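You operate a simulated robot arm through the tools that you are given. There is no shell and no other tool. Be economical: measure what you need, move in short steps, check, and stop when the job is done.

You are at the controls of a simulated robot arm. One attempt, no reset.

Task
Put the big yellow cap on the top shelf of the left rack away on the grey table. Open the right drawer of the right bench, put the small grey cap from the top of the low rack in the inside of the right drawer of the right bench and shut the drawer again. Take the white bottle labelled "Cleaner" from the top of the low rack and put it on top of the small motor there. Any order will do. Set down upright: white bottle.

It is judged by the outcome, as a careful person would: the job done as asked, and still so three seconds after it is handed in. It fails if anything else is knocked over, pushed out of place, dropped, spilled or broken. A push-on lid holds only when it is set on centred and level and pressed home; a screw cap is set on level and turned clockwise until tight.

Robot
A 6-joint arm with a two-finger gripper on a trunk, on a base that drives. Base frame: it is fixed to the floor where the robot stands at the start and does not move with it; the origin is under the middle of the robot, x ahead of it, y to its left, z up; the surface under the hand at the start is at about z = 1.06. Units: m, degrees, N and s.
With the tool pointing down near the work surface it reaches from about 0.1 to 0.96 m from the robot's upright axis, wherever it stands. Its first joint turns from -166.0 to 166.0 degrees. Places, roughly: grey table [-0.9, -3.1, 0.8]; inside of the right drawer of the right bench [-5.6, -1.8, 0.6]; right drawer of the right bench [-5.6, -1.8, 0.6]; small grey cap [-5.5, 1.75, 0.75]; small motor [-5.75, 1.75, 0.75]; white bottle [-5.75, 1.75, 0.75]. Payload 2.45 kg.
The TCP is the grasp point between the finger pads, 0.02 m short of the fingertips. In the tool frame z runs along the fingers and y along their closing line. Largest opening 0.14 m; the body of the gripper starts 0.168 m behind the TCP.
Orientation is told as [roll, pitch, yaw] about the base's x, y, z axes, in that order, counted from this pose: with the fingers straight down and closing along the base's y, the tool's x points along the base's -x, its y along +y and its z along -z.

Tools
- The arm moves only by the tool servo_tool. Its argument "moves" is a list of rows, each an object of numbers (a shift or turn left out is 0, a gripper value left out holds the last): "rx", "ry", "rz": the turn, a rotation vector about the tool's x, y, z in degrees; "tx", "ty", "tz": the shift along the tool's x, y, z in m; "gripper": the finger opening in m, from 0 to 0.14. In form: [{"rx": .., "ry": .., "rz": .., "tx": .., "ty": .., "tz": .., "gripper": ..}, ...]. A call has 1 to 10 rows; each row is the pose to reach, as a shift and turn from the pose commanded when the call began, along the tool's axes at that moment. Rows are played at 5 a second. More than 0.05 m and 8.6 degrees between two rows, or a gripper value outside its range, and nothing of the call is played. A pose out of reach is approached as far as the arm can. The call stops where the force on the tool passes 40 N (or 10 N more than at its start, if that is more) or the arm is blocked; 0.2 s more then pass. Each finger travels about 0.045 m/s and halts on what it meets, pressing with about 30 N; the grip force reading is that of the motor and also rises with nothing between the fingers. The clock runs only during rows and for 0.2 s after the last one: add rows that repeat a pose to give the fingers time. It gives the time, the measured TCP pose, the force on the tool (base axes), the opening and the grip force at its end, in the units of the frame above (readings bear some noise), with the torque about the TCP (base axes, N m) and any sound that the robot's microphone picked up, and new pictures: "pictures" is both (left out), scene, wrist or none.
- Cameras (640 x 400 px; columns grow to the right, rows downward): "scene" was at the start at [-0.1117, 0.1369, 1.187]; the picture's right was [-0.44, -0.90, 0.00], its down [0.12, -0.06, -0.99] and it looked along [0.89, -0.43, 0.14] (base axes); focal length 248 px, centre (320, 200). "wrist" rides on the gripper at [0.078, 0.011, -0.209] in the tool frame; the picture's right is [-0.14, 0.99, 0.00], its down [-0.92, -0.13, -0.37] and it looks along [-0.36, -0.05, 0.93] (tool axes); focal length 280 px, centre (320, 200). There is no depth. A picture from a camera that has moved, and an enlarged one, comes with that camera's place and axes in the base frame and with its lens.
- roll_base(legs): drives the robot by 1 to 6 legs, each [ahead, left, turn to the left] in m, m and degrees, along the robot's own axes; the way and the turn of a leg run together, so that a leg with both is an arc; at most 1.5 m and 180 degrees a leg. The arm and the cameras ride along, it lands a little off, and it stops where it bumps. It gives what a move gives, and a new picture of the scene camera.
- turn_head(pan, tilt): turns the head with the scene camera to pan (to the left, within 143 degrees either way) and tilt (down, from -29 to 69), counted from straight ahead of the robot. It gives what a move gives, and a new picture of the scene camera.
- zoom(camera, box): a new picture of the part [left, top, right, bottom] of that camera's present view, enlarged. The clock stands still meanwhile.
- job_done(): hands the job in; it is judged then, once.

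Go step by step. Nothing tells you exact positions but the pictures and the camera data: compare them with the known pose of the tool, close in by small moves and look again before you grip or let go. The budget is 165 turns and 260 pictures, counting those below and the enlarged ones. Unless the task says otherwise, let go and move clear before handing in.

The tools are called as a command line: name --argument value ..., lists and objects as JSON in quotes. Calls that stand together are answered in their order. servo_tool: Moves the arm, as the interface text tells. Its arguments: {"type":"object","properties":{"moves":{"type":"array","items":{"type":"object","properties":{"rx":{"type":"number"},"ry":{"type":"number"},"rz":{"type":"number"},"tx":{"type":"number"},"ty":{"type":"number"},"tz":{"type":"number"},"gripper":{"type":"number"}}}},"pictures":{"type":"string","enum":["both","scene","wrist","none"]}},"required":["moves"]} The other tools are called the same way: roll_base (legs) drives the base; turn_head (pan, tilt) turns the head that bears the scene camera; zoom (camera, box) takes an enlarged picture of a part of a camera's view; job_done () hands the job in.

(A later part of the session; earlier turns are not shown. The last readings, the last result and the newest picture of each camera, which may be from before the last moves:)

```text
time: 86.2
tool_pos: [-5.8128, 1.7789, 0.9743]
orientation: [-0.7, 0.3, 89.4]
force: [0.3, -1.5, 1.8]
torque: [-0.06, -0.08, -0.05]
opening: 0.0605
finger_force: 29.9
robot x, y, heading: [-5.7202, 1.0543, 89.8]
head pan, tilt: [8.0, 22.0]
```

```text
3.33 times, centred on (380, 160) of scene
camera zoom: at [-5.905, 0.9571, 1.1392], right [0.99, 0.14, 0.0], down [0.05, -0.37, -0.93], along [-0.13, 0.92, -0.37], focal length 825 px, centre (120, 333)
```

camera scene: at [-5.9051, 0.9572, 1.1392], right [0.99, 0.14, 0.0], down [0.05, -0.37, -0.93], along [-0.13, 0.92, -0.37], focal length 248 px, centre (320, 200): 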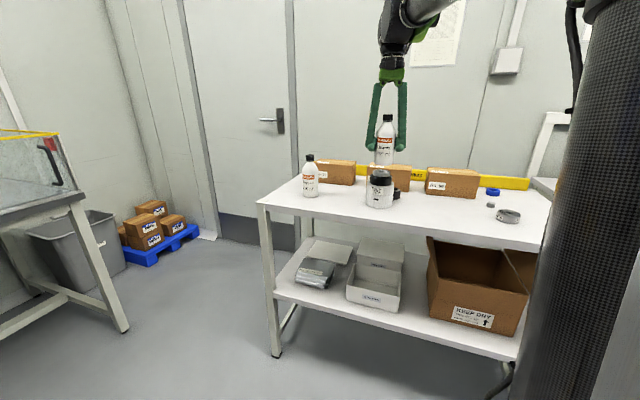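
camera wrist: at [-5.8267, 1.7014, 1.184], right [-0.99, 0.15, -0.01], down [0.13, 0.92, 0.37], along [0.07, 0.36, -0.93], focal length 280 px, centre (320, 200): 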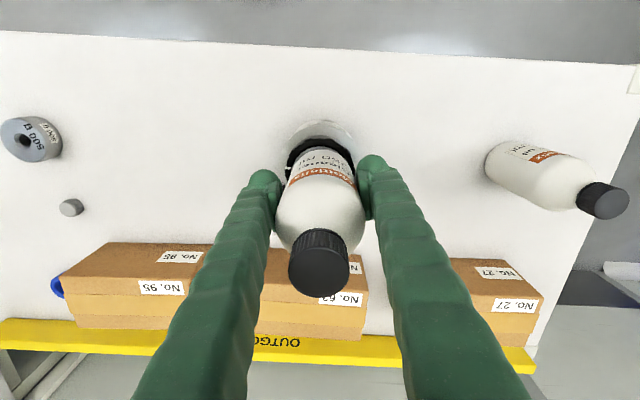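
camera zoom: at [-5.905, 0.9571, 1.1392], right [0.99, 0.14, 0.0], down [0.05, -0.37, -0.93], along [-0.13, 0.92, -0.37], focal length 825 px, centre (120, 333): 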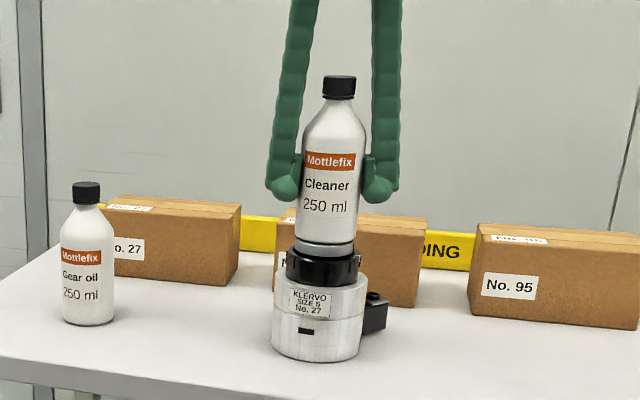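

Force is near zero and the bottle is upright on the motor. I open slowly.

servo_tool --moves '[{"gripper": 0.065}, {"gripper": 0.07}, {"gripper": 0.08}, {"gripper": 0.09}, {"gripper": 0.1}, {"gripper": 0.11}, {"gripper": 0.11}]' --pictures "both"

zoom --camera "scene" --box '[340, 100, 420, 220]'

```text
time: 87.8
tool_pos: [-5.813, 1.7783, 0.9764]
orientation: [-0.7, 0.3, 89.3]
force: [0.8, 0.6, 0.7]
torque: [-0.02, 0.01, -0.01]
opening: 0.1103
finger_force: 0.1
robot x, y, heading: [-5.7148, 1.0558, 90.0]
head pan, tilt: [8.0, 22.0]
camera scene: at [-5.9051, 0.9571, 1.1392], right [0.99, 0.14, 0.0], down [0.05, -0.37, -0.93], along [-0.13, 0.92, -0.37], focal length 248 px, centre (320, 200)
camera wrist: at [-5.8262, 1.7027, 1.1844], right [-0.99, 0.15, -0.01], down [0.13, 0.92, 0.36], along [0.07, 0.36, -0.93], focal length 280 px, centre (320, 200)
```

scene: 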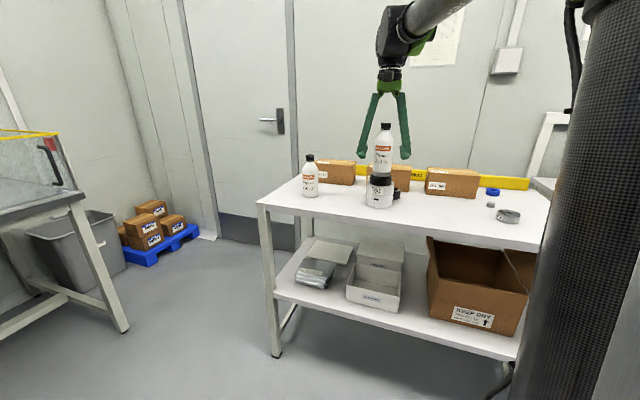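
wrist: 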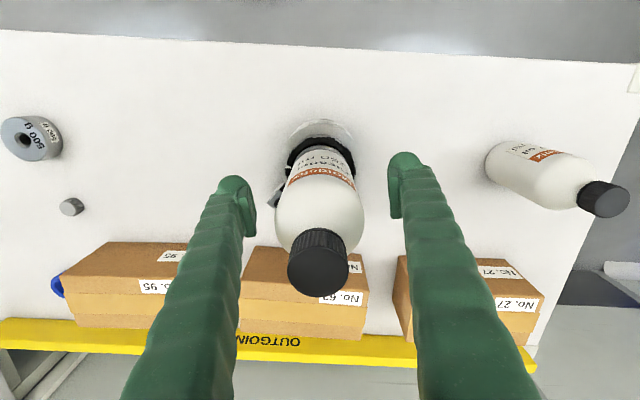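

```text
3.33 times, centred on (380, 160) of scene
camera zoom: at [-5.9051, 0.9571, 1.1392], right [0.99, 0.14, 0.0], down [0.05, -0.37, -0.93], along [-0.13, 0.92, -0.37], focal length 825 px, centre (120, 333)
```

zoom: 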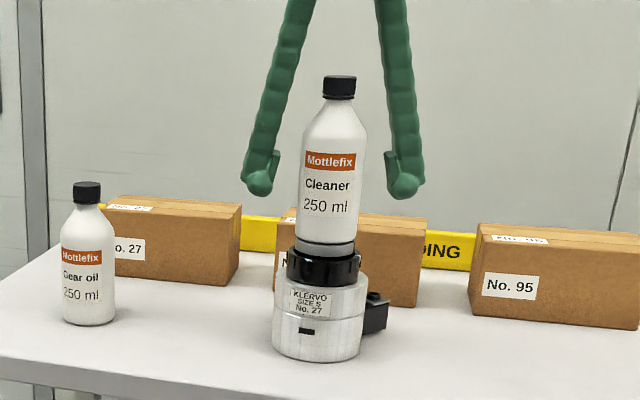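

The bottle stands by itself on the motor. I lift clear and go over the small grey cap.

servo_tool --moves '[{"tz": -0.045}, {"tz": -0.09}, {"tz": -0.135}, {"tz": -0.175}, {"tz": -0.175, "ty": -0.045}, {"tz": -0.175, "ty": -0.09}, {"tz": -0.175, "ty": -0.135}, {"tz": -0.175, "ty": -0.18}, {"tz": -0.175, "ty": -0.225}, {"tz": -0.175, "ty": -0.27}]' --pictures "none"

servo_tool --moves '[{"ty": -0.045, "tx": -0.01}, {"ty": -0.075, "tx": -0.02}, {"ty": -0.095, "tx": -0.03, "tz": 0.03}, {"ty": -0.105, "tx": -0.03, "tz": 0.07}]' --pictures "wrist"

```text
time: 90.0
tool_pos: [-5.5446, 1.7763, 1.1544]
orientation: [-0.7, 0.3, 89.4]
force: [-0.9, -0.7, 0.2]
torque: [0.01, -0.05, -0.02]
opening: 0.1099
finger_force: 0.2
robot x, y, heading: [-5.7184, 1.0504, 90.2]
head pan, tilt: [8.0, 22.0]
```

```text
time: 91.0
tool_pos: [-5.4375, 1.8045, 1.0852]
orientation: [-0.6, 0.3, 89.3]
force: [0.4, -0.3, -0.8]
torque: [0.03, 0.02, -0.01]
opening: 0.1099
finger_force: 0.1
robot x, y, heading: [-5.7162, 1.0567, 89.7]
head pan, tilt: [8.0, 22.0]
camera wrist: at [-5.4517, 1.7287, 1.2939], right [-0.99, 0.15, -0.01], down [0.13, 0.92, 0.36], along [0.07, 0.36, -0.93], focal length 280 px, centre (320, 200)
```

wrist: 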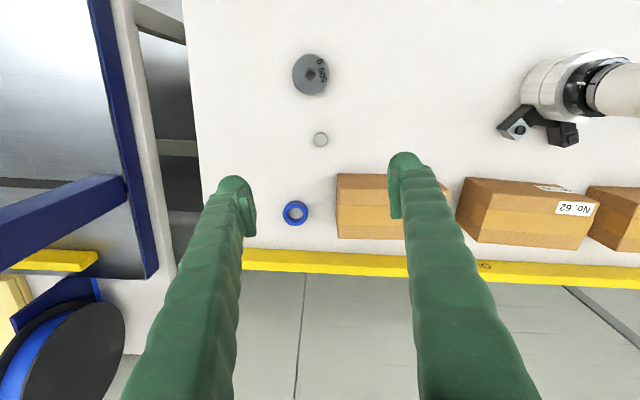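

Cap sits right below the tool. I narrow the fingers and descend to just above it.

servo_tool --moves '[{"tz": 0.045, "gripper": 0.08}, {"tz": 0.09, "gripper": 0.07}, {"tz": 0.135, "gripper": 0.07}, {"tz": 0.18}, {"tz": 0.22}, {"tz": 0.245}]' --pictures "both"

zoom --camera "scene" --box '[440, 150, 540, 230]'

```text
time: 92.4
tool_pos: [-5.4355, 1.8017, 0.8376]
orientation: [-0.7, 0.3, 89.3]
force: [-0.5, 0.3, -0.1]
torque: [0.0, 0.0, -0.01]
opening: 0.07
finger_force: 0.1
robot x, y, heading: [-5.7164, 1.0535, 89.8]
head pan, tilt: [8.0, 22.0]
camera scene: at [-5.905, 0.9571, 1.1393], right [0.99, 0.14, 0.0], down [0.05, -0.37, -0.93], along [-0.13, 0.92, -0.37], focal length 248 px, centre (320, 200)
camera wrist: at [-5.4495, 1.7266, 1.0477], right [-0.99, 0.15, -0.01], down [0.13, 0.92, 0.36], along [0.07, 0.36, -0.93], focal length 280 px, centre (320, 200)
```

scene: 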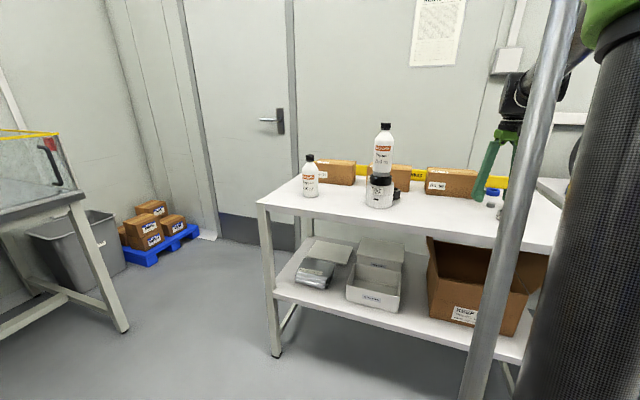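
wrist: 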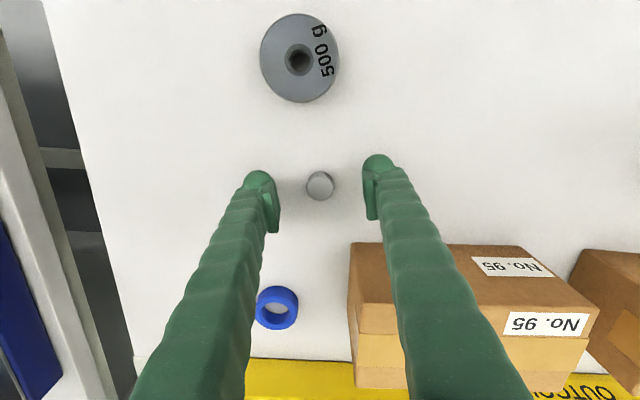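

```text
5.00 times, centred on (490, 190) of scene
camera zoom: at [-5.905, 0.9571, 1.1393], right [0.99, 0.14, 0.0], down [0.05, -0.37, -0.93], along [-0.13, 0.92, -0.37], focal length 1237 px, centre (-530, 250)
```

zoom: 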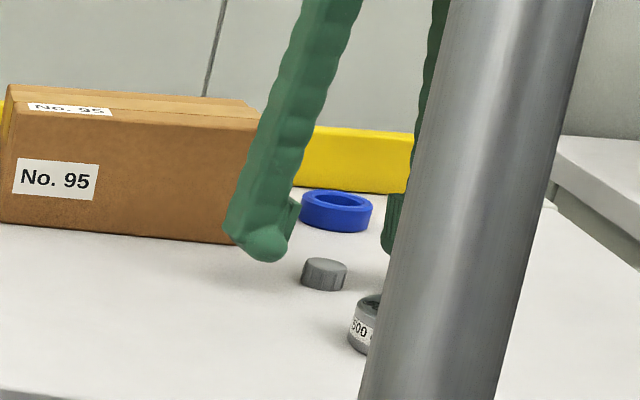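

Cap centred between the fingers, tips ~19 mm above the table. I go down 15 mm and close.

servo_tool --moves '[{"tz": 0.008}, {"tz": 0.015}, {"tz": 0.015, "gripper": 0.01}, {"tz": 0.015, "gripper": 0.01}, {"tz": 0.015, "gripper": 0.01}, {"tz": 0.015, "gripper": 0.01}, {"tz": 0.015, "gripper": 0.01}, {"tz": 0.015, "gripper": 0.01}, {"tz": 0.015, "gripper": 0.01}]' --pictures "wrist"

```text
time: 94.4
tool_pos: [-5.4355, 1.8038, 0.8247]
orientation: [-0.7, 0.3, 89.2]
force: [-0.1, -0.2, 0.0]
torque: [-0.03, 0.0, -0.02]
opening: 0.0201
finger_force: 30.1
robot x, y, heading: [-5.7153, 1.0559, 89.7]
head pan, tilt: [8.0, 22.0]
camera wrist: at [-5.4493, 1.727, 1.0332], right [-0.99, 0.15, -0.01], down [0.13, 0.92, 0.36], along [0.07, 0.36, -0.93], focal length 280 px, centre (320, 200)
```

wrist: 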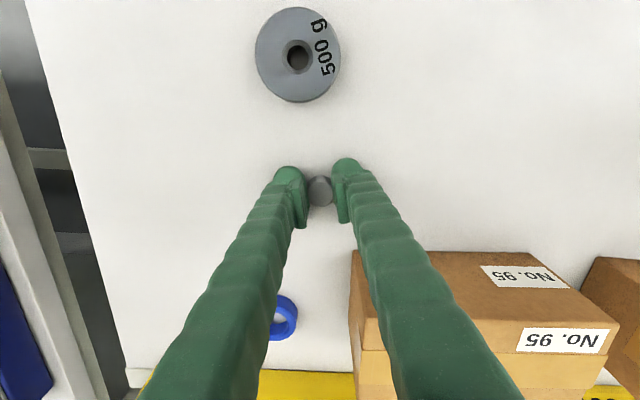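

Cap is held. I lift it, pull the arm in, back off and turn to face the right bench.

servo_tool --moves '[{"tz": -0.045}, {"tz": -0.09}, {"tz": -0.135}, {"tz": -0.18}, {"tz": -0.225}, {"tz": -0.27}, {"tz": -0.31}, {"tz": -0.34, "tx": 0.03}, {"tz": -0.36, "tx": 0.07}, {"tz": -0.37, "tx": 0.11}]' --pictures "wrist"

roll_base --legs '[[-1.0, 0, 0], [0, 0, -180]]'

turn_head --pan 15 --tilt 15

```text
time: 96.6
tool_pos: [-5.4415, 1.6969, 1.1934]
orientation: [-0.7, 0.5, 89.3]
force: [-0.1, 0.7, -1.2]
torque: [-0.11, -0.01, 0.0]
opening: 0.0202
finger_force: 30.0
robot x, y, heading: [-5.7154, 1.0558, 89.7]
head pan, tilt: [8.0, 22.0]
camera wrist: at [-5.4543, 1.6198, 1.4036], right [-0.99, 0.15, -0.01], down [0.13, 0.92, 0.36], along [0.07, 0.36, -0.93], focal length 280 px, centre (320, 200)
```

wrist: 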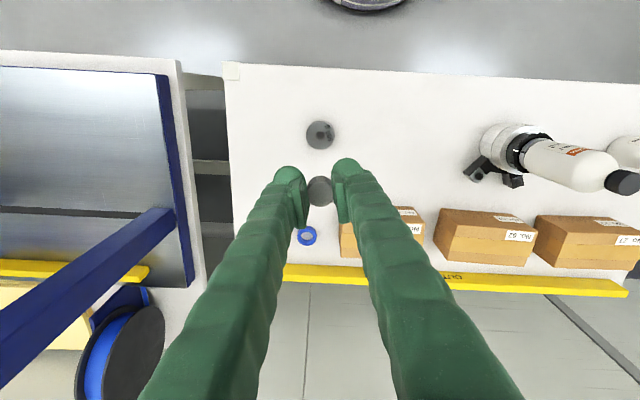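

```text
time: 109.2
tool_pos: [-6.013, -0.5803, 1.1954]
orientation: [-0.7, 0.3, -92.0]
force: [1.0, -0.3, 0.6]
torque: [0.01, 0.01, 0.01]
opening: 0.0201
finger_force: 29.9
robot x, y, heading: [-5.723, 0.0536, -91.5]
head pan, tilt: [8.0, 22.0]
camera scene: at [-5.5311, 0.1466, 1.1393], right [-0.99, -0.11, 0.0], down [-0.04, 0.37, -0.93], along [0.11, -0.92, -0.37], focal length 248 px, centre (320, 200)
```

scene: 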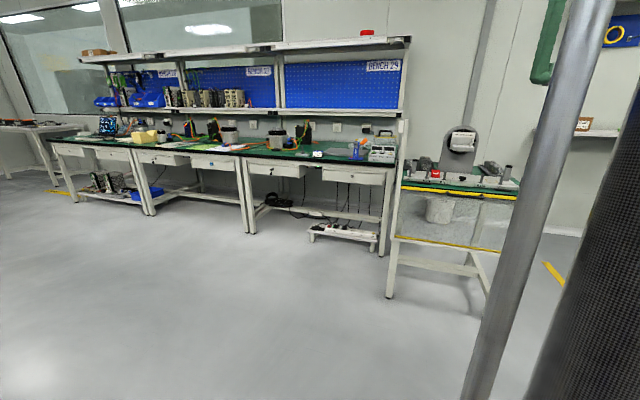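

```text
time: 109.9
tool_pos: [-6.0146, -0.5812, 1.1959]
orientation: [-0.7, 0.3, -92.1]
force: [0.5, 0.5, -0.1]
torque: [0.02, 0.0, 0.0]
opening: 0.02
finger_force: 29.4
robot x, y, heading: [-5.7265, 0.0553, -91.2]
head pan, tilt: [15.0, 15.0]
camera scene: at [-5.5198, 0.1479, 1.1506], right [-0.97, -0.23, 0.0], down [-0.06, 0.25, -0.97], along [0.23, -0.94, -0.26], focal length 248 px, centre (320, 200)
```

scene: 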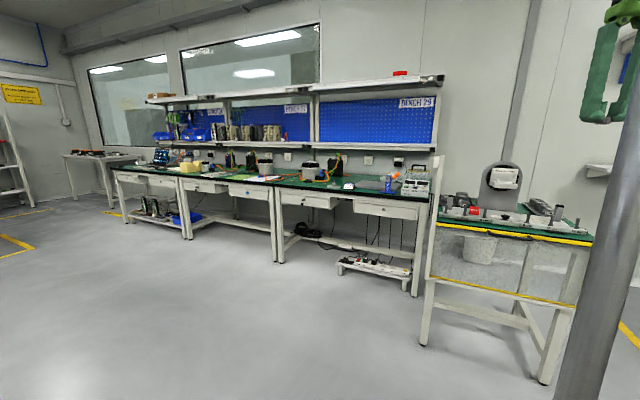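

Right bench is BENCH 29; its right drawer is at about x=-5.6. I drive nearer and zoom on it.

roll_base --legs '[[0.75, 0.0, 1]]'

turn_head --pan -8 --tilt 25

zoom --camera "scene" --box '[200, 100, 440, 250]'

```text
time: 113.9
tool_pos: [-6.0171, -1.3285, 1.1939]
orientation: [-0.7, 0.3, -91.0]
force: [-0.2, -0.3, -0.8]
torque: [0.01, -0.01, 0.01]
opening: 0.02
finger_force: 30.5
robot x, y, heading: [-5.7345, -0.689, -90.3]
head pan, tilt: [15.0, 15.0]
camera scene: at [-5.5339, -0.5925, 1.1507], right [-0.97, -0.25, 0.0], down [-0.06, 0.25, -0.97], along [0.24, -0.94, -0.26], focal length 248 px, centre (320, 200)
```

scene: 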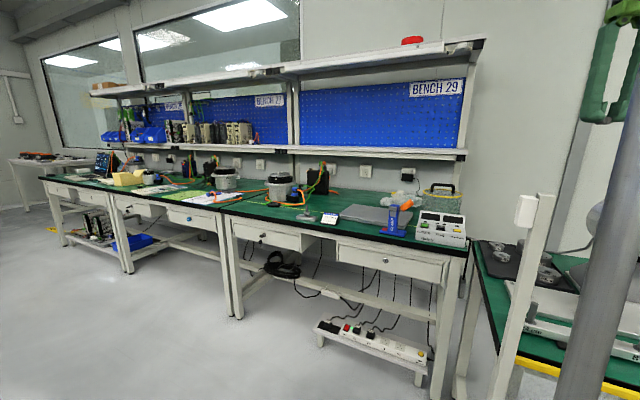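

```text
time: 114.8
tool_pos: [-6.0161, -1.3299, 1.1946]
orientation: [-0.7, 0.3, -91.0]
force: [-0.3, 0.4, -0.2]
torque: [0.0, -0.02, 0.03]
opening: 0.02
finger_force: 29.5
robot x, y, heading: [-5.7363, -0.6903, -90.6]
head pan, tilt: [-8.0, 25.0]
camera scene: at [-5.5708, -0.5932, 1.1345], right [-0.99, 0.15, 0.0], down [0.06, 0.42, -0.91], along [-0.13, -0.9, -0.42], focal length 248 px, centre (320, 200)
```

scene: 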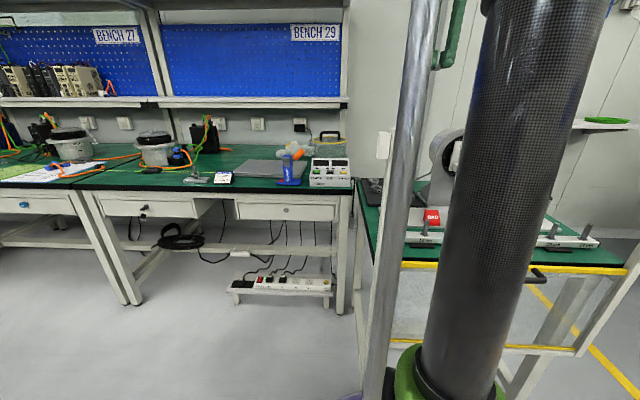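

```text
2.67 times, centred on (320, 175) of scene
camera zoom: at [-5.5708, -0.5932, 1.1345], right [-0.99, 0.15, 0.0], down [0.06, 0.42, -0.91], along [-0.13, -0.9, -0.42], focal length 660 px, centre (320, 267)
```

zoom: 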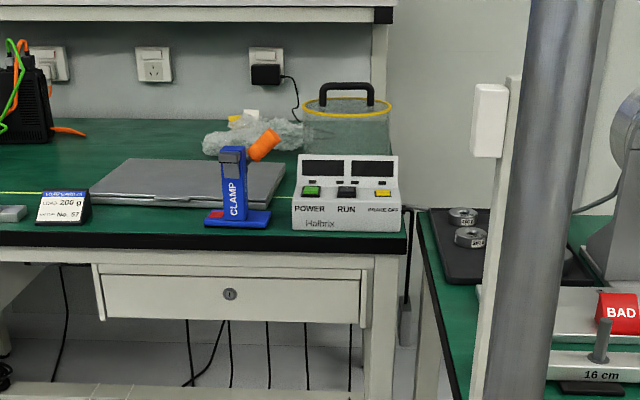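

zoom --camera "scene" --box '[230, 180, 350, 255]'

zoom --camera "scene" --box '[80, 180, 240, 280]'

```text
5.33 times, centred on (290, 218) of scene
camera zoom: at [-5.5708, -0.5932, 1.1345], right [-0.99, 0.15, 0.0], down [0.06, 0.42, -0.91], along [-0.13, -0.9, -0.42], focal length 1320 px, centre (480, 107)
```

zoom: 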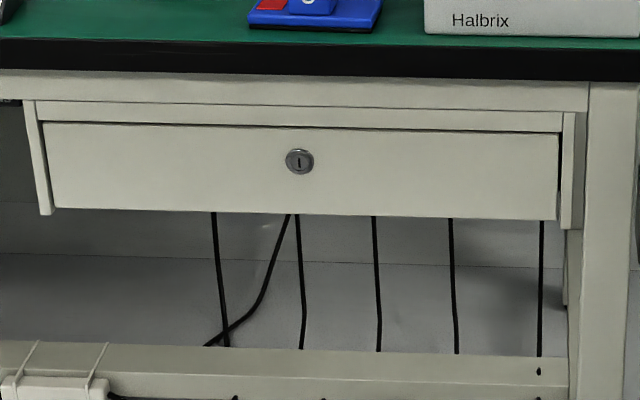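

```text
4.00 times, centred on (160, 230) of scene
camera zoom: at [-5.5708, -0.5932, 1.1345], right [-0.99, 0.15, 0.0], down [0.06, 0.42, -0.91], along [-0.13, -0.9, -0.42], focal length 990 px, centre (960, 80)
```

zoom: 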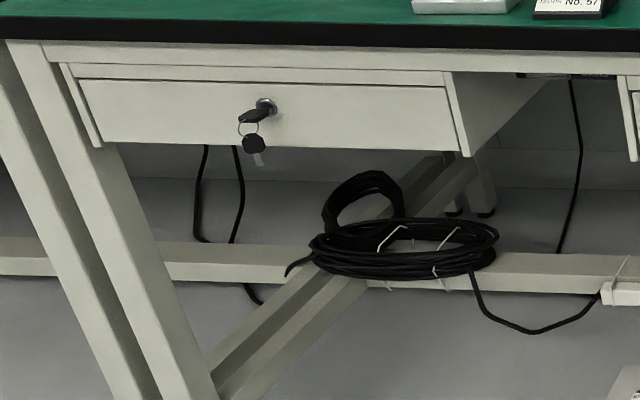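

The right drawer has only a keyhole, while the left drawer's lock holds a key. I first bring the arm to the middle, then I will set the cap on the bench top temporarily.

servo_tool --moves '[{"ty": 0.05}, {"ty": 0.1}, {"ty": 0.15}, {"ty": 0.2}, {"ty": 0.25}, {"ty": 0.3}, {"ty": 0.35}, {"ty": 0.4}, {"ty": 0.45}, {"ty": 0.5}]' --pictures "none"

roll_base --legs '[[0.15, 0.1, 0]]'

servo_tool --moves '[{"tx": -0.02}]' --pictures "wrist"

```text
time: 117.0
tool_pos: [-5.5137, -1.338, 1.1884]
orientation: [-0.6, 0.2, -91.0]
force: [-1.4, 1.1, 0.2]
torque: [-0.01, -0.08, -0.01]
opening: 0.0199
finger_force: 29.8
robot x, y, heading: [-5.735, -0.6892, -90.9]
head pan, tilt: [-8.0, 25.0]
```

```text
time: 118.5
tool_pos: [-5.3873, -1.4664, 1.1893]
orientation: [-0.7, 0.4, -89.3]
force: [-1.0, -0.4, 0.1]
torque: [0.0, 0.04, 0.01]
opening: 0.0199
finger_force: 30.2
robot x, y, heading: [-5.6261, -0.8259, -88.7]
head pan, tilt: [-8.0, 25.0]
stopped in leg 1: the robot was blocked; the commanded pose is now the measured one
camera scene: at [-5.465, -0.7251, 1.1344], right [-0.99, 0.12, 0.0], down [0.05, 0.42, -0.91], along [-0.11, -0.9, -0.42], focal length 248 px, centre (320, 200)
```

scene: 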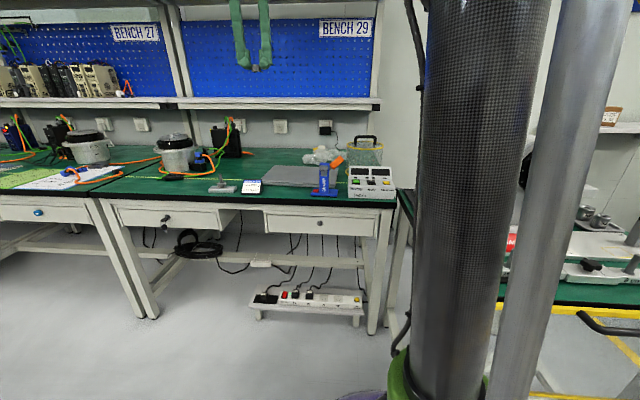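

```text
time: 118.9
tool_pos: [-5.3887, -1.4874, 1.1892]
orientation: [-0.6, 0.4, -89.4]
force: [0.1, 0.7, -0.4]
torque: [-0.01, -0.01, 0.0]
opening: 0.0199
finger_force: 30.4
robot x, y, heading: [-5.6283, -0.827, -88.6]
head pan, tilt: [-8.0, 25.0]
camera wrist: at [-5.3747, -1.4091, 1.398], right [0.99, -0.13, -0.01], down [-0.11, -0.92, 0.36], along [-0.06, -0.36, -0.93], focal length 280 px, centre (320, 200)
```

wrist: 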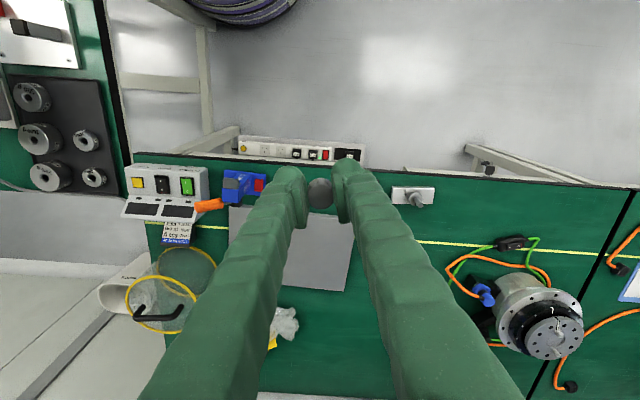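

The base touched something at its target spot, but it is where I wanted it. I move the cap over a free green spot at about (-5.275, -1.65) and lower part way.

servo_tool --moves '[{"tx": -0.04, "ty": 0.025}, {"tx": -0.08, "ty": 0.05}, {"tx": -0.12, "ty": 0.08}, {"tx": -0.164, "ty": 0.112}, {"tx": -0.164, "ty": 0.112, "tz": 0.05}, {"tx": -0.164, "ty": 0.112, "tz": 0.1}, {"tx": -0.164, "ty": 0.112, "tz": 0.15}, {"tx": -0.164, "ty": 0.112, "tz": 0.2}, {"tx": -0.164, "ty": 0.112, "tz": 0.25}, {"tx": -0.164, "ty": 0.112, "tz": 0.29}]'

zoom --camera "scene" --box '[200, 110, 360, 210]'

```text
refused: row 4 steps farther than a row can; nothing moved
```

```text
4.00 times, centred on (280, 160) of scene
camera zoom: at [-5.4651, -0.725, 1.1344], right [-0.99, 0.12, 0.0], down [0.05, 0.42, -0.91], along [-0.11, -0.9, -0.42], focal length 990 px, centre (480, 360)
```

zoom: 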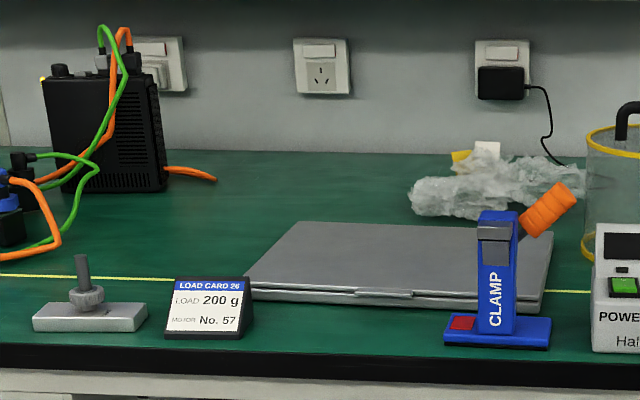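

A load card stands at that spot; the free green strip between card and clamp, about (-5.43, -1.65), is better.

servo_tool --moves '[{"tx": -0.04, "ty": -0.012}, {"tx": -0.08, "ty": -0.025}, {"tx": -0.12, "ty": -0.038}, {"tx": -0.163, "ty": -0.043}, {"tx": -0.163, "ty": -0.043, "tz": 0.05}, {"tx": -0.163, "ty": -0.043, "tz": 0.1}, {"tx": -0.163, "ty": -0.043, "tz": 0.15}, {"tx": -0.163, "ty": -0.043, "tz": 0.2}, {"tx": -0.163, "ty": -0.043, "tz": 0.25}, {"tx": -0.163, "ty": -0.043, "tz": 0.29}]'

zoom --camera "scene" --box '[200, 110, 360, 210]'

```text
time: 121.1
tool_pos: [-5.4312, -1.6487, 0.8989]
orientation: [-0.7, 0.4, -89.4]
force: [-0.6, 0.3, 0.1]
torque: [0.05, -0.06, -0.03]
opening: 0.02
finger_force: 29.8
robot x, y, heading: [-5.6275, -0.8268, -88.5]
head pan, tilt: [-8.0, 25.0]
camera scene: at [-5.465, -0.7251, 1.1344], right [-0.99, 0.12, 0.0], down [0.05, 0.42, -0.91], along [-0.11, -0.9, -0.42], focal length 248 px, centre (320, 200)
camera wrist: at [-5.4188, -1.5711, 1.1076], right [0.99, -0.13, -0.01], down [-0.11, -0.92, 0.36], along [-0.06, -0.36, -0.93], focal length 280 px, centre (320, 200)
```

scene: 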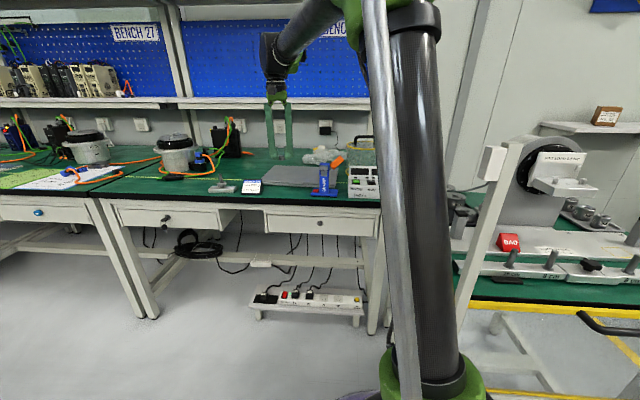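
wrist: 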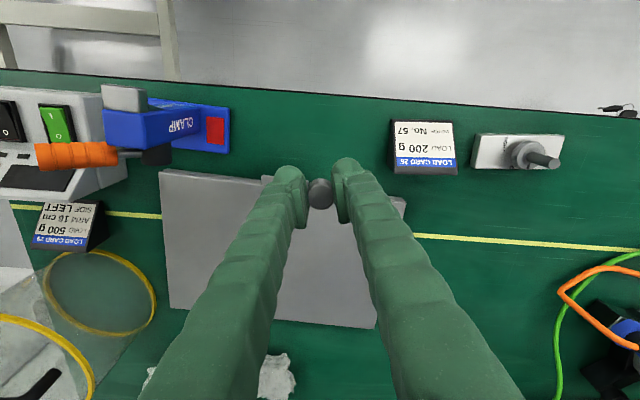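

```text
4.00 times, centred on (280, 160) of scene
camera zoom: at [-5.465, -0.7251, 1.1344], right [-0.99, 0.12, 0.0], down [0.05, 0.42, -0.91], along [-0.11, -0.9, -0.42], focal length 990 px, centre (480, 360)
```

zoom: 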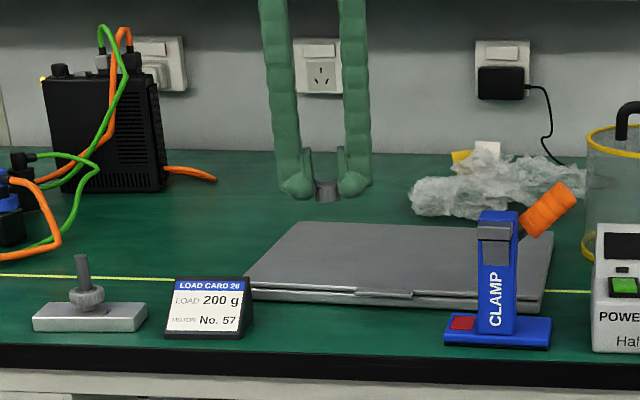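

Clear spot. I shift 1 cm toward the front and lower until light contact.

servo_tool --moves '[{"tx": 0.01, "tz": 0.04}, {"tx": 0.01, "tz": 0.08}, {"tx": 0.01, "tz": 0.1}, {"tx": 0.01, "tz": 0.11}]' --pictures "none"

zoom --camera "scene" --box '[200, 110, 360, 210]'

```text
time: 122.1
tool_pos: [-5.4323, -1.6383, 0.7883]
orientation: [-0.6, 0.4, -89.4]
force: [0.7, -0.3, 0.6]
torque: [0.03, 0.03, 0.02]
opening: 0.0199
finger_force: 29.7
robot x, y, heading: [-5.6251, -0.8275, -89.0]
head pan, tilt: [-8.0, 25.0]
```

```text
4.00 times, centred on (280, 160) of scene
camera zoom: at [-5.465, -0.7251, 1.1344], right [-0.99, 0.12, 0.0], down [0.05, 0.42, -0.91], along [-0.11, -0.9, -0.42], focal length 990 px, centre (480, 360)
```

zoom: 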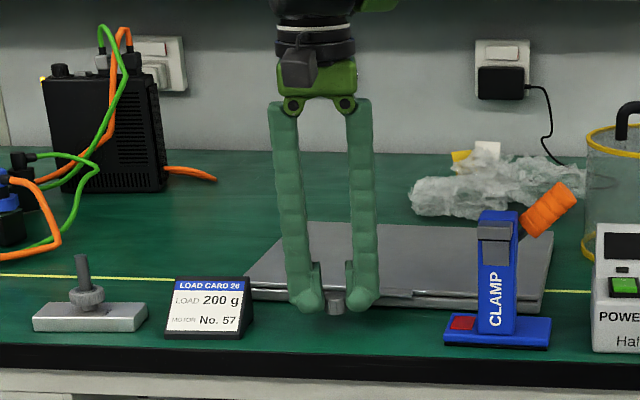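

servo_tool --moves '[{"tz": 0.004}, {"tz": 0.008}, {"tz": 0.01}]' --pictures "none"

servo_tool --moves '[{"tz": 0.003}, {"tz": 0.006}]' --pictures "none"

```text
time: 122.9
tool_pos: [-5.4332, -1.6388, 0.7784]
orientation: [-0.7, 0.4, -89.5]
force: [0.6, -1.2, 0.0]
torque: [0.0, -0.01, 0.0]
opening: 0.0199
finger_force: 30.3
robot x, y, heading: [-5.6267, -0.8271, -88.9]
head pan, tilt: [-8.0, 25.0]
```

```text
time: 123.5
tool_pos: [-5.4337, -1.6376, 0.7737]
orientation: [-0.8, 0.3, -89.2]
force: [0.4, -2.8, 15.9]
torque: [-0.14, -0.05, -0.02]
opening: 0.0201
finger_force: 29.8
robot x, y, heading: [-5.629, -0.8269, -88.5]
head pan, tilt: [-8.0, 25.0]
```

Contact at the bench (top z≈0.748). I release the cap and look.

servo_tool --moves '[{"tz": -0.001}, {"tz": -0.001, "gripper": 0.025}, {"tz": -0.001, "gripper": 0.035}, {"tz": -0.001, "gripper": 0.05}, {"tz": -0.001, "gripper": 0.05}, {"tz": -0.04, "gripper": 0.05}, {"tz": -0.08, "gripper": 0.05}]' --pictures "wrist"

zoom --camera "scene" --box '[200, 110, 360, 210]'

```text
time: 125.1
tool_pos: [-5.4323, -1.6396, 0.8541]
orientation: [-0.7, 0.4, -89.3]
force: [0.5, 0.0, 0.4]
torque: [0.03, 0.04, 0.02]
opening: 0.05
finger_force: 0.0
robot x, y, heading: [-5.627, -0.8289, -88.9]
head pan, tilt: [-8.0, 25.0]
camera wrist: at [-5.42, -1.5613, 1.0629], right [0.99, -0.13, -0.01], down [-0.11, -0.92, 0.36], along [-0.06, -0.36, -0.93], focal length 280 px, centre (320, 200)
```

wrist: 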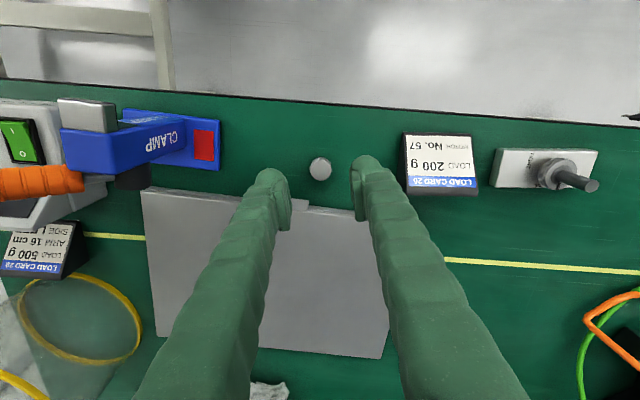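

```text
4.00 times, centred on (280, 160) of scene
camera zoom: at [-5.4649, -0.7252, 1.1344], right [-0.99, 0.12, 0.0], down [0.05, 0.42, -0.91], along [-0.11, -0.9, -0.42], focal length 990 px, centre (480, 360)
```

zoom: 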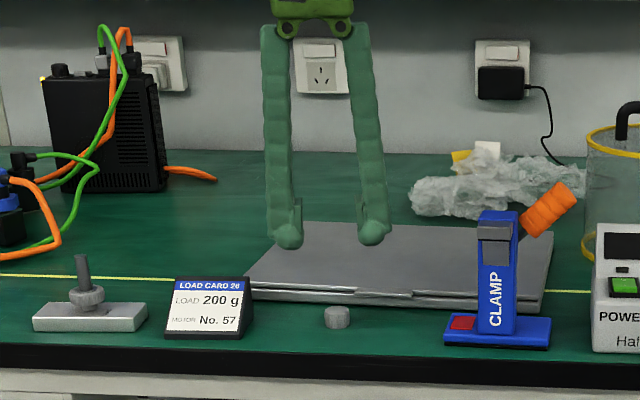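

Cap parked at (-5.432, -1.638). Now I examine the drawer locks closely.

zoom --camera "scene" --box '[280, 200, 360, 250]'

zoom --camera "scene" --box '[130, 195, 210, 245]'

zoom --camera "scene" --box '[0, 190, 120, 265]'

```text
8.00 times, centred on (320, 225) of scene
camera zoom: at [-5.4649, -0.7252, 1.1344], right [-0.99, 0.12, 0.0], down [0.05, 0.42, -0.91], along [-0.11, -0.9, -0.42], focal length 1980 px, centre (320, 0)
```

zoom: 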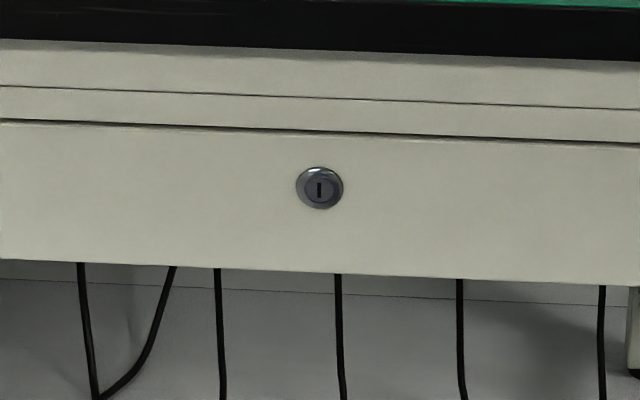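

```text
8.00 times, centred on (170, 220) of scene
camera zoom: at [-5.4649, -0.7252, 1.1344], right [-0.99, 0.12, 0.0], down [0.05, 0.42, -0.91], along [-0.11, -0.9, -0.42], focal length 1980 px, centre (1520, 40)
```

zoom: 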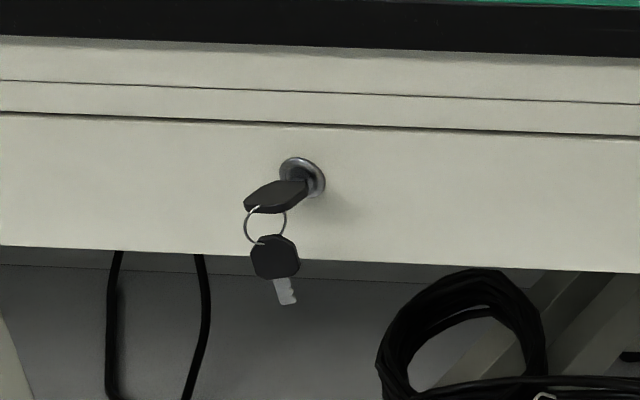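

```text
5.33 times, centred on (60, 228) of scene
camera zoom: at [-5.4649, -0.7252, 1.1344], right [-0.99, 0.12, 0.0], down [0.05, 0.42, -0.91], along [-0.11, -0.9, -0.42], focal length 1320 px, centre (1707, 53)
```

zoom: 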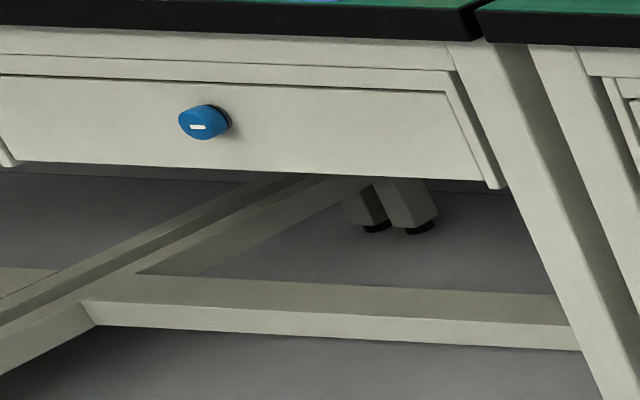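

The right drawer has no handle, so it may open by its lower edge or need the key. I lift, back up 0.25 m and pitch the tool horizontal to look beneath the drawer front.

servo_tool --moves '[{"tz": -0.045}, {"tz": -0.09}, {"tz": -0.13}]' --pictures "none"

roll_base --legs '[[-0.25, 0, 0]]'

servo_tool --moves '[{"ry": -8.5}, {"ry": -17}, {"ry": -25.5}, {"ry": -34}, {"ry": -42.5}, {"ry": -51}, {"ry": -59.5}, {"ry": -68}, {"ry": -76.5}, {"ry": -85}]' --pictures "both"

```text
time: 125.9
tool_pos: [-5.4312, -1.6399, 0.9832]
orientation: [-0.8, 0.4, -89.4]
force: [-0.3, -0.2, -0.1]
torque: [-0.02, 0.02, 0.0]
opening: 0.0501
finger_force: 0.0
robot x, y, heading: [-5.6278, -0.8226, -89.1]
head pan, tilt: [-8.0, 25.0]
```

```text
time: 127.7
tool_pos: [-5.4364, -1.3888, 0.9841]
orientation: [-0.7, 0.4, -89.3]
force: [-0.8, 0.0, -0.6]
torque: [0.03, -0.01, -0.02]
opening: 0.05
finger_force: 0.0
robot x, y, heading: [-5.6295, -0.577, -88.8]
head pan, tilt: [-8.0, 25.0]
camera scene: at [-5.4702, -0.4745, 1.1344], right [-0.99, 0.12, 0.0], down [0.05, 0.42, -0.91], along [-0.11, -0.9, -0.42], focal length 248 px, centre (320, 200)
```

scene: 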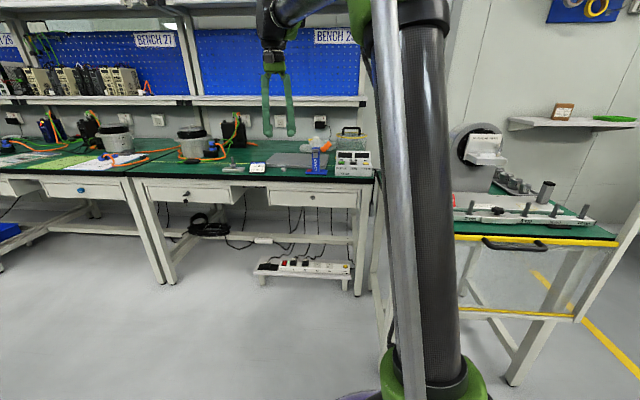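

```text
time: 129.9
tool_pos: [-5.4359, -1.3864, 0.9836]
orientation: [-7.1, -84.7, -82.5]
force: [-0.2, 0.0, -0.2]
torque: [-0.02, 0.01, 0.01]
opening: 0.0502
finger_force: 0.1
robot x, y, heading: [-5.6309, -0.5738, -88.6]
head pan, tilt: [-8.0, 25.0]
camera scene: at [-5.4703, -0.4743, 1.1344], right [-0.99, 0.12, 0.0], down [0.05, 0.42, -0.91], along [-0.11, -0.9, -0.42], focal length 248 px, centre (320, 200)
camera wrist: at [-5.4282, -1.1719, 0.9239], right [0.99, 0.0, 0.13], down [-0.12, 0.28, 0.95], along [-0.04, -0.96, 0.28], focal length 280 px, centre (320, 200)
```

scene: 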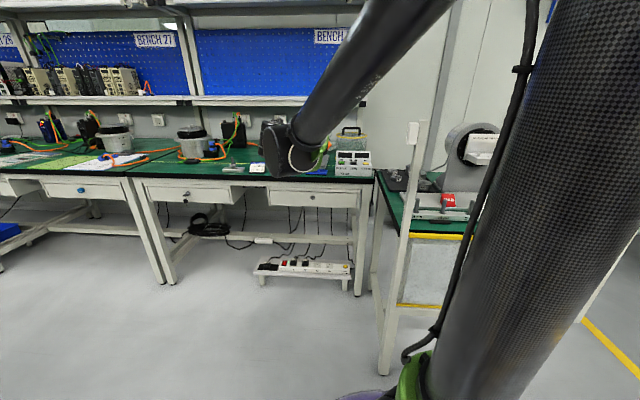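
wrist: 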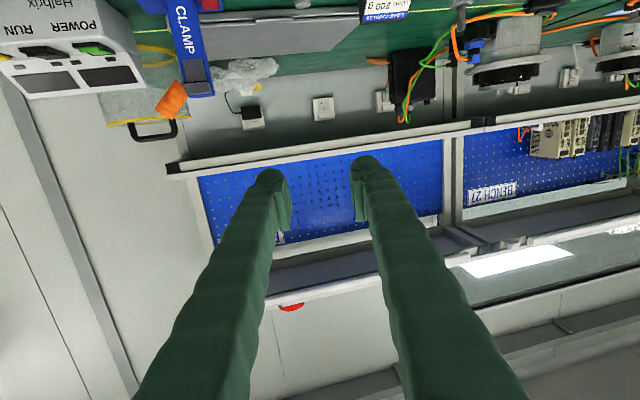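

Orientation works. I lower the horizontal tool in front of the drawer, toward x=-5.57.

servo_tool --moves '[{"tx": 0.045, "ty": -0.013}, {"tx": 0.09, "ty": -0.026}, {"tx": 0.135, "ty": -0.04}, {"tx": 0.18, "ty": -0.053}, {"tx": 0.225, "ty": -0.066}, {"tx": 0.27, "ty": -0.08}, {"tx": 0.315, "ty": -0.093}, {"tx": 0.36, "ty": -0.106}, {"tx": 0.4, "ty": -0.12}, {"tx": 0.44, "ty": -0.132}]' --pictures "both"

```text
time: 132.1
tool_pos: [-5.5513, -1.41, 0.7015]
orientation: [-6.8, -84.0, -82.7]
force: [0.1, -0.1, -0.5]
torque: [-0.03, 0.01, 0.0]
opening: 0.0499
finger_force: 0.0
out of reach, approached as far as the arm can: row 6, 7, 8, 9, 10
robot x, y, heading: [-5.6289, -0.5762, -88.8]
head pan, tilt: [-8.0, 25.0]
camera scene: at [-5.4703, -0.4744, 1.1344], right [-0.99, 0.12, 0.0], down [0.05, 0.42, -0.91], along [-0.11, -0.9, -0.42], focal length 248 px, centre (320, 200)
camera wrist: at [-5.5435, -1.1933, 0.6446], right [0.99, 0.0, 0.12], down [-0.12, 0.27, 0.96], along [-0.04, -0.96, 0.27], focal length 280 px, centre (320, 200)
```

scene: 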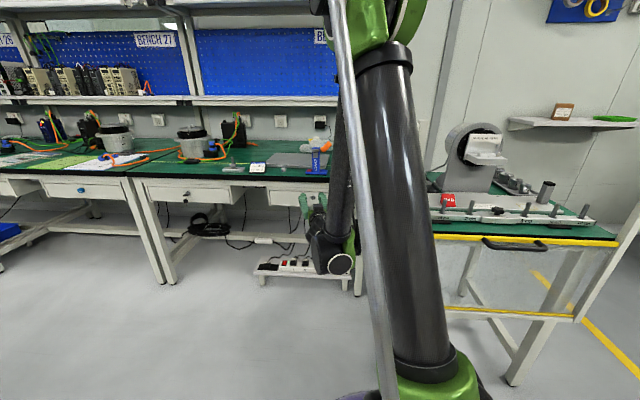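
wrist: 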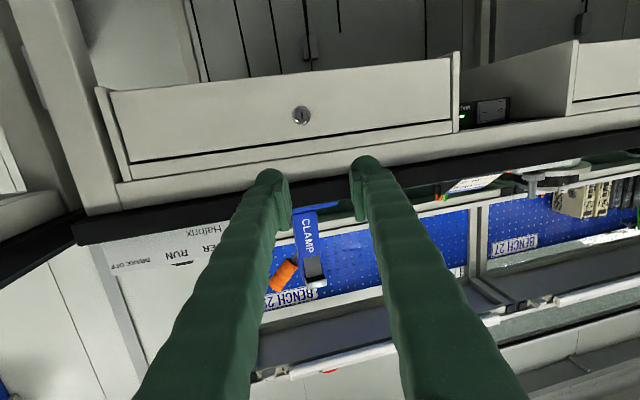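

The arm's limit for this pose is z≈0.70. I zoom into the drawer front.

zoom --camera "wrist" --box '[90, 40, 330, 190]'

zoom --camera "wrist" --box '[300, 20, 480, 145]'

```text
2.67 times, centred on (210, 115) of wrist
camera zoom: at [-5.5435, -1.1933, 0.6446], right [0.99, 0.0, 0.12], down [-0.12, 0.27, 0.96], along [-0.04, -0.96, 0.27], focal length 748 px, centre (613, 427)
```

zoom: 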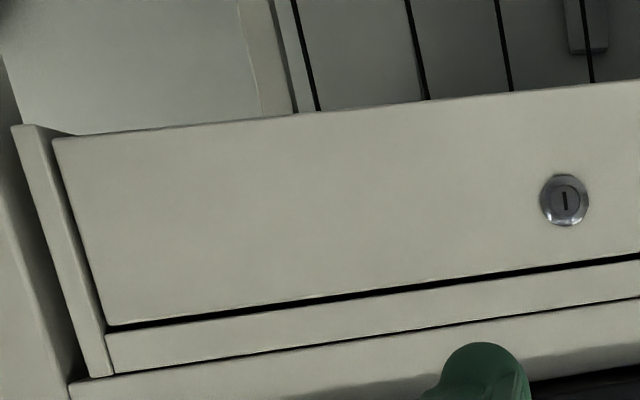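

```text
3.20 times, centred on (390, 82) of wrist
camera zoom: at [-5.5435, -1.1933, 0.6446], right [0.99, 0.0, 0.12], down [-0.12, 0.27, 0.96], along [-0.04, -0.96, 0.27], focal length 897 px, centre (96, 576)
```

zoom: 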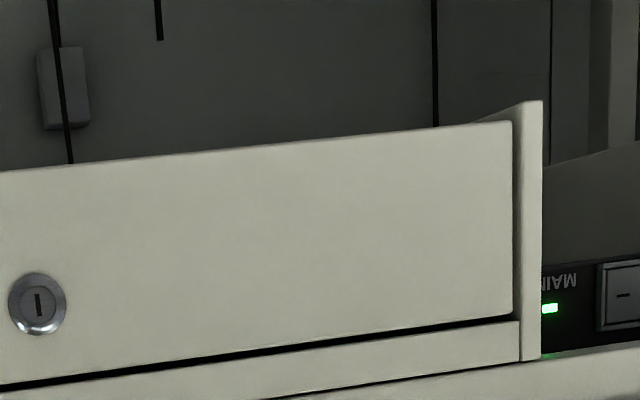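

I back up 0.2 m more so that the forearm leans forward, and try to get lower to see the drawer's underside.

roll_base --legs '[[-0.2, 0, 0]]'

servo_tool --moves '[{"tx": 0.04}, {"tx": 0.08, "tz": 0.03}, {"tx": 0.12, "tz": 0.06}, {"tx": 0.16, "tz": 0.09}, {"tx": 0.2, "tz": 0.12}]' --pictures "both"

```text
time: 133.7
tool_pos: [-5.5554, -1.2092, 0.7005]
orientation: [-6.5, -84.1, -82.8]
force: [0.0, 0.2, 0.3]
torque: [-0.02, 0.01, -0.01]
opening: 0.0499
finger_force: 0.0
robot x, y, heading: [-5.6382, -0.3722, -88.8]
head pan, tilt: [-8.0, 25.0]
camera scene: at [-5.4745, -0.2741, 1.1344], right [-0.99, 0.12, 0.0], down [0.05, 0.42, -0.91], along [-0.11, -0.9, -0.42], focal length 248 px, centre (320, 200)
```

scene: 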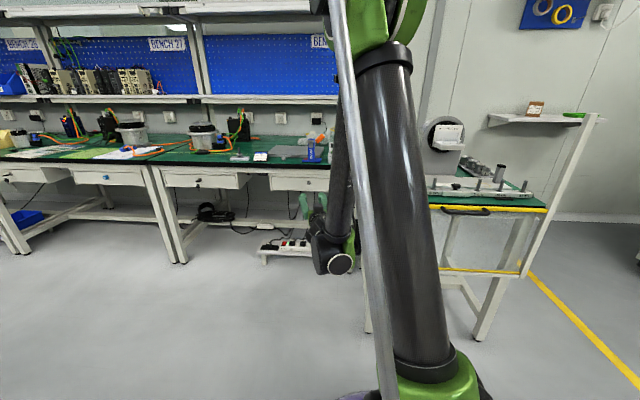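

```text
time: 134.9
tool_pos: [-5.5454, -1.3819, 0.5586]
orientation: [-6.5, -83.8, -82.9]
force: [0.0, 0.6, -0.4]
torque: [0.0, 0.01, -0.03]
opening: 0.0499
finger_force: 0.2
out of reach, approached as far as the arm can: row 1, 2, 3, 4, 5
robot x, y, heading: [-5.6379, -0.3758, -88.8]
head pan, tilt: [-8.0, 25.0]
camera scene: at [-5.4745, -0.2741, 1.1344], right [-0.99, 0.12, 0.0], down [0.05, 0.42, -0.91], along [-0.11, -0.9, -0.42], focal length 248 px, centre (320, 200)
camera wrist: at [-5.537, -1.1649, 0.5025], right [0.99, 0.0, 0.12], down [-0.12, 0.27, 0.96], along [-0.04, -0.96, 0.26], focal length 280 px, centre (320, 200)
```

scene: 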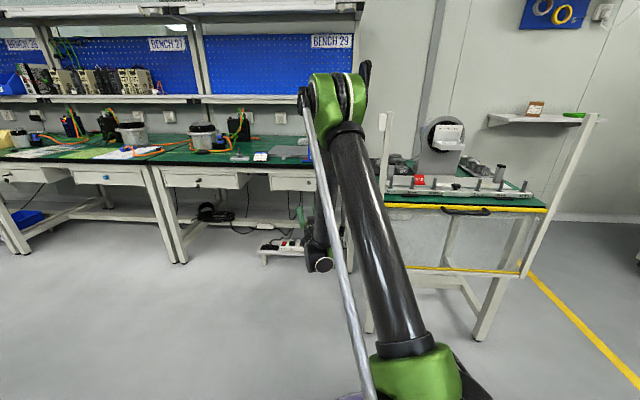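
wrist: 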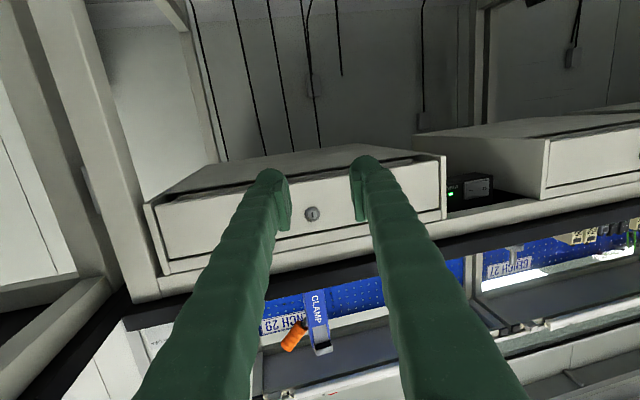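

Now the underside is visible, with a dark slot behind the front's lower edge. I zoom in.

zoom --camera "wrist" --box '[130, 130, 330, 255]'

zoom --camera "wrist" --box '[350, 130, 470, 205]'

```text
3.20 times, centred on (230, 192) of wrist
camera zoom: at [-5.537, -1.1649, 0.5025], right [0.99, 0.0, 0.12], down [-0.12, 0.27, 0.96], along [-0.04, -0.96, 0.26], focal length 897 px, centre (608, 224)
```

zoom: 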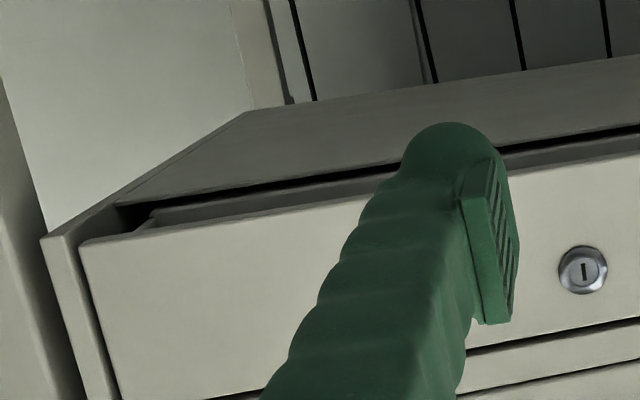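

```text
5.33 times, centred on (410, 168) of wrist
camera zoom: at [-5.537, -1.1649, 0.5025], right [0.99, 0.0, 0.12], down [-0.12, 0.27, 0.96], along [-0.04, -0.96, 0.26], focal length 1495 px, centre (-160, 373)
```

zoom: 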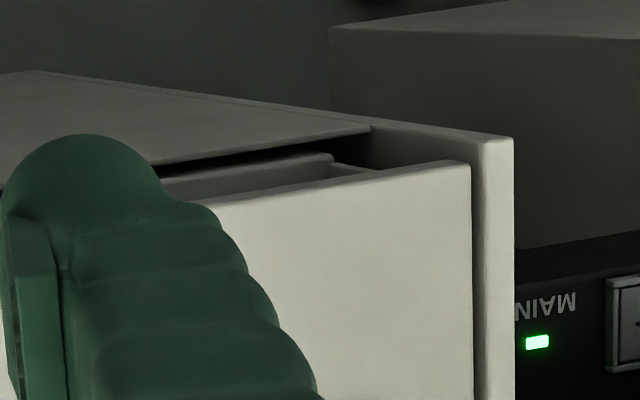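

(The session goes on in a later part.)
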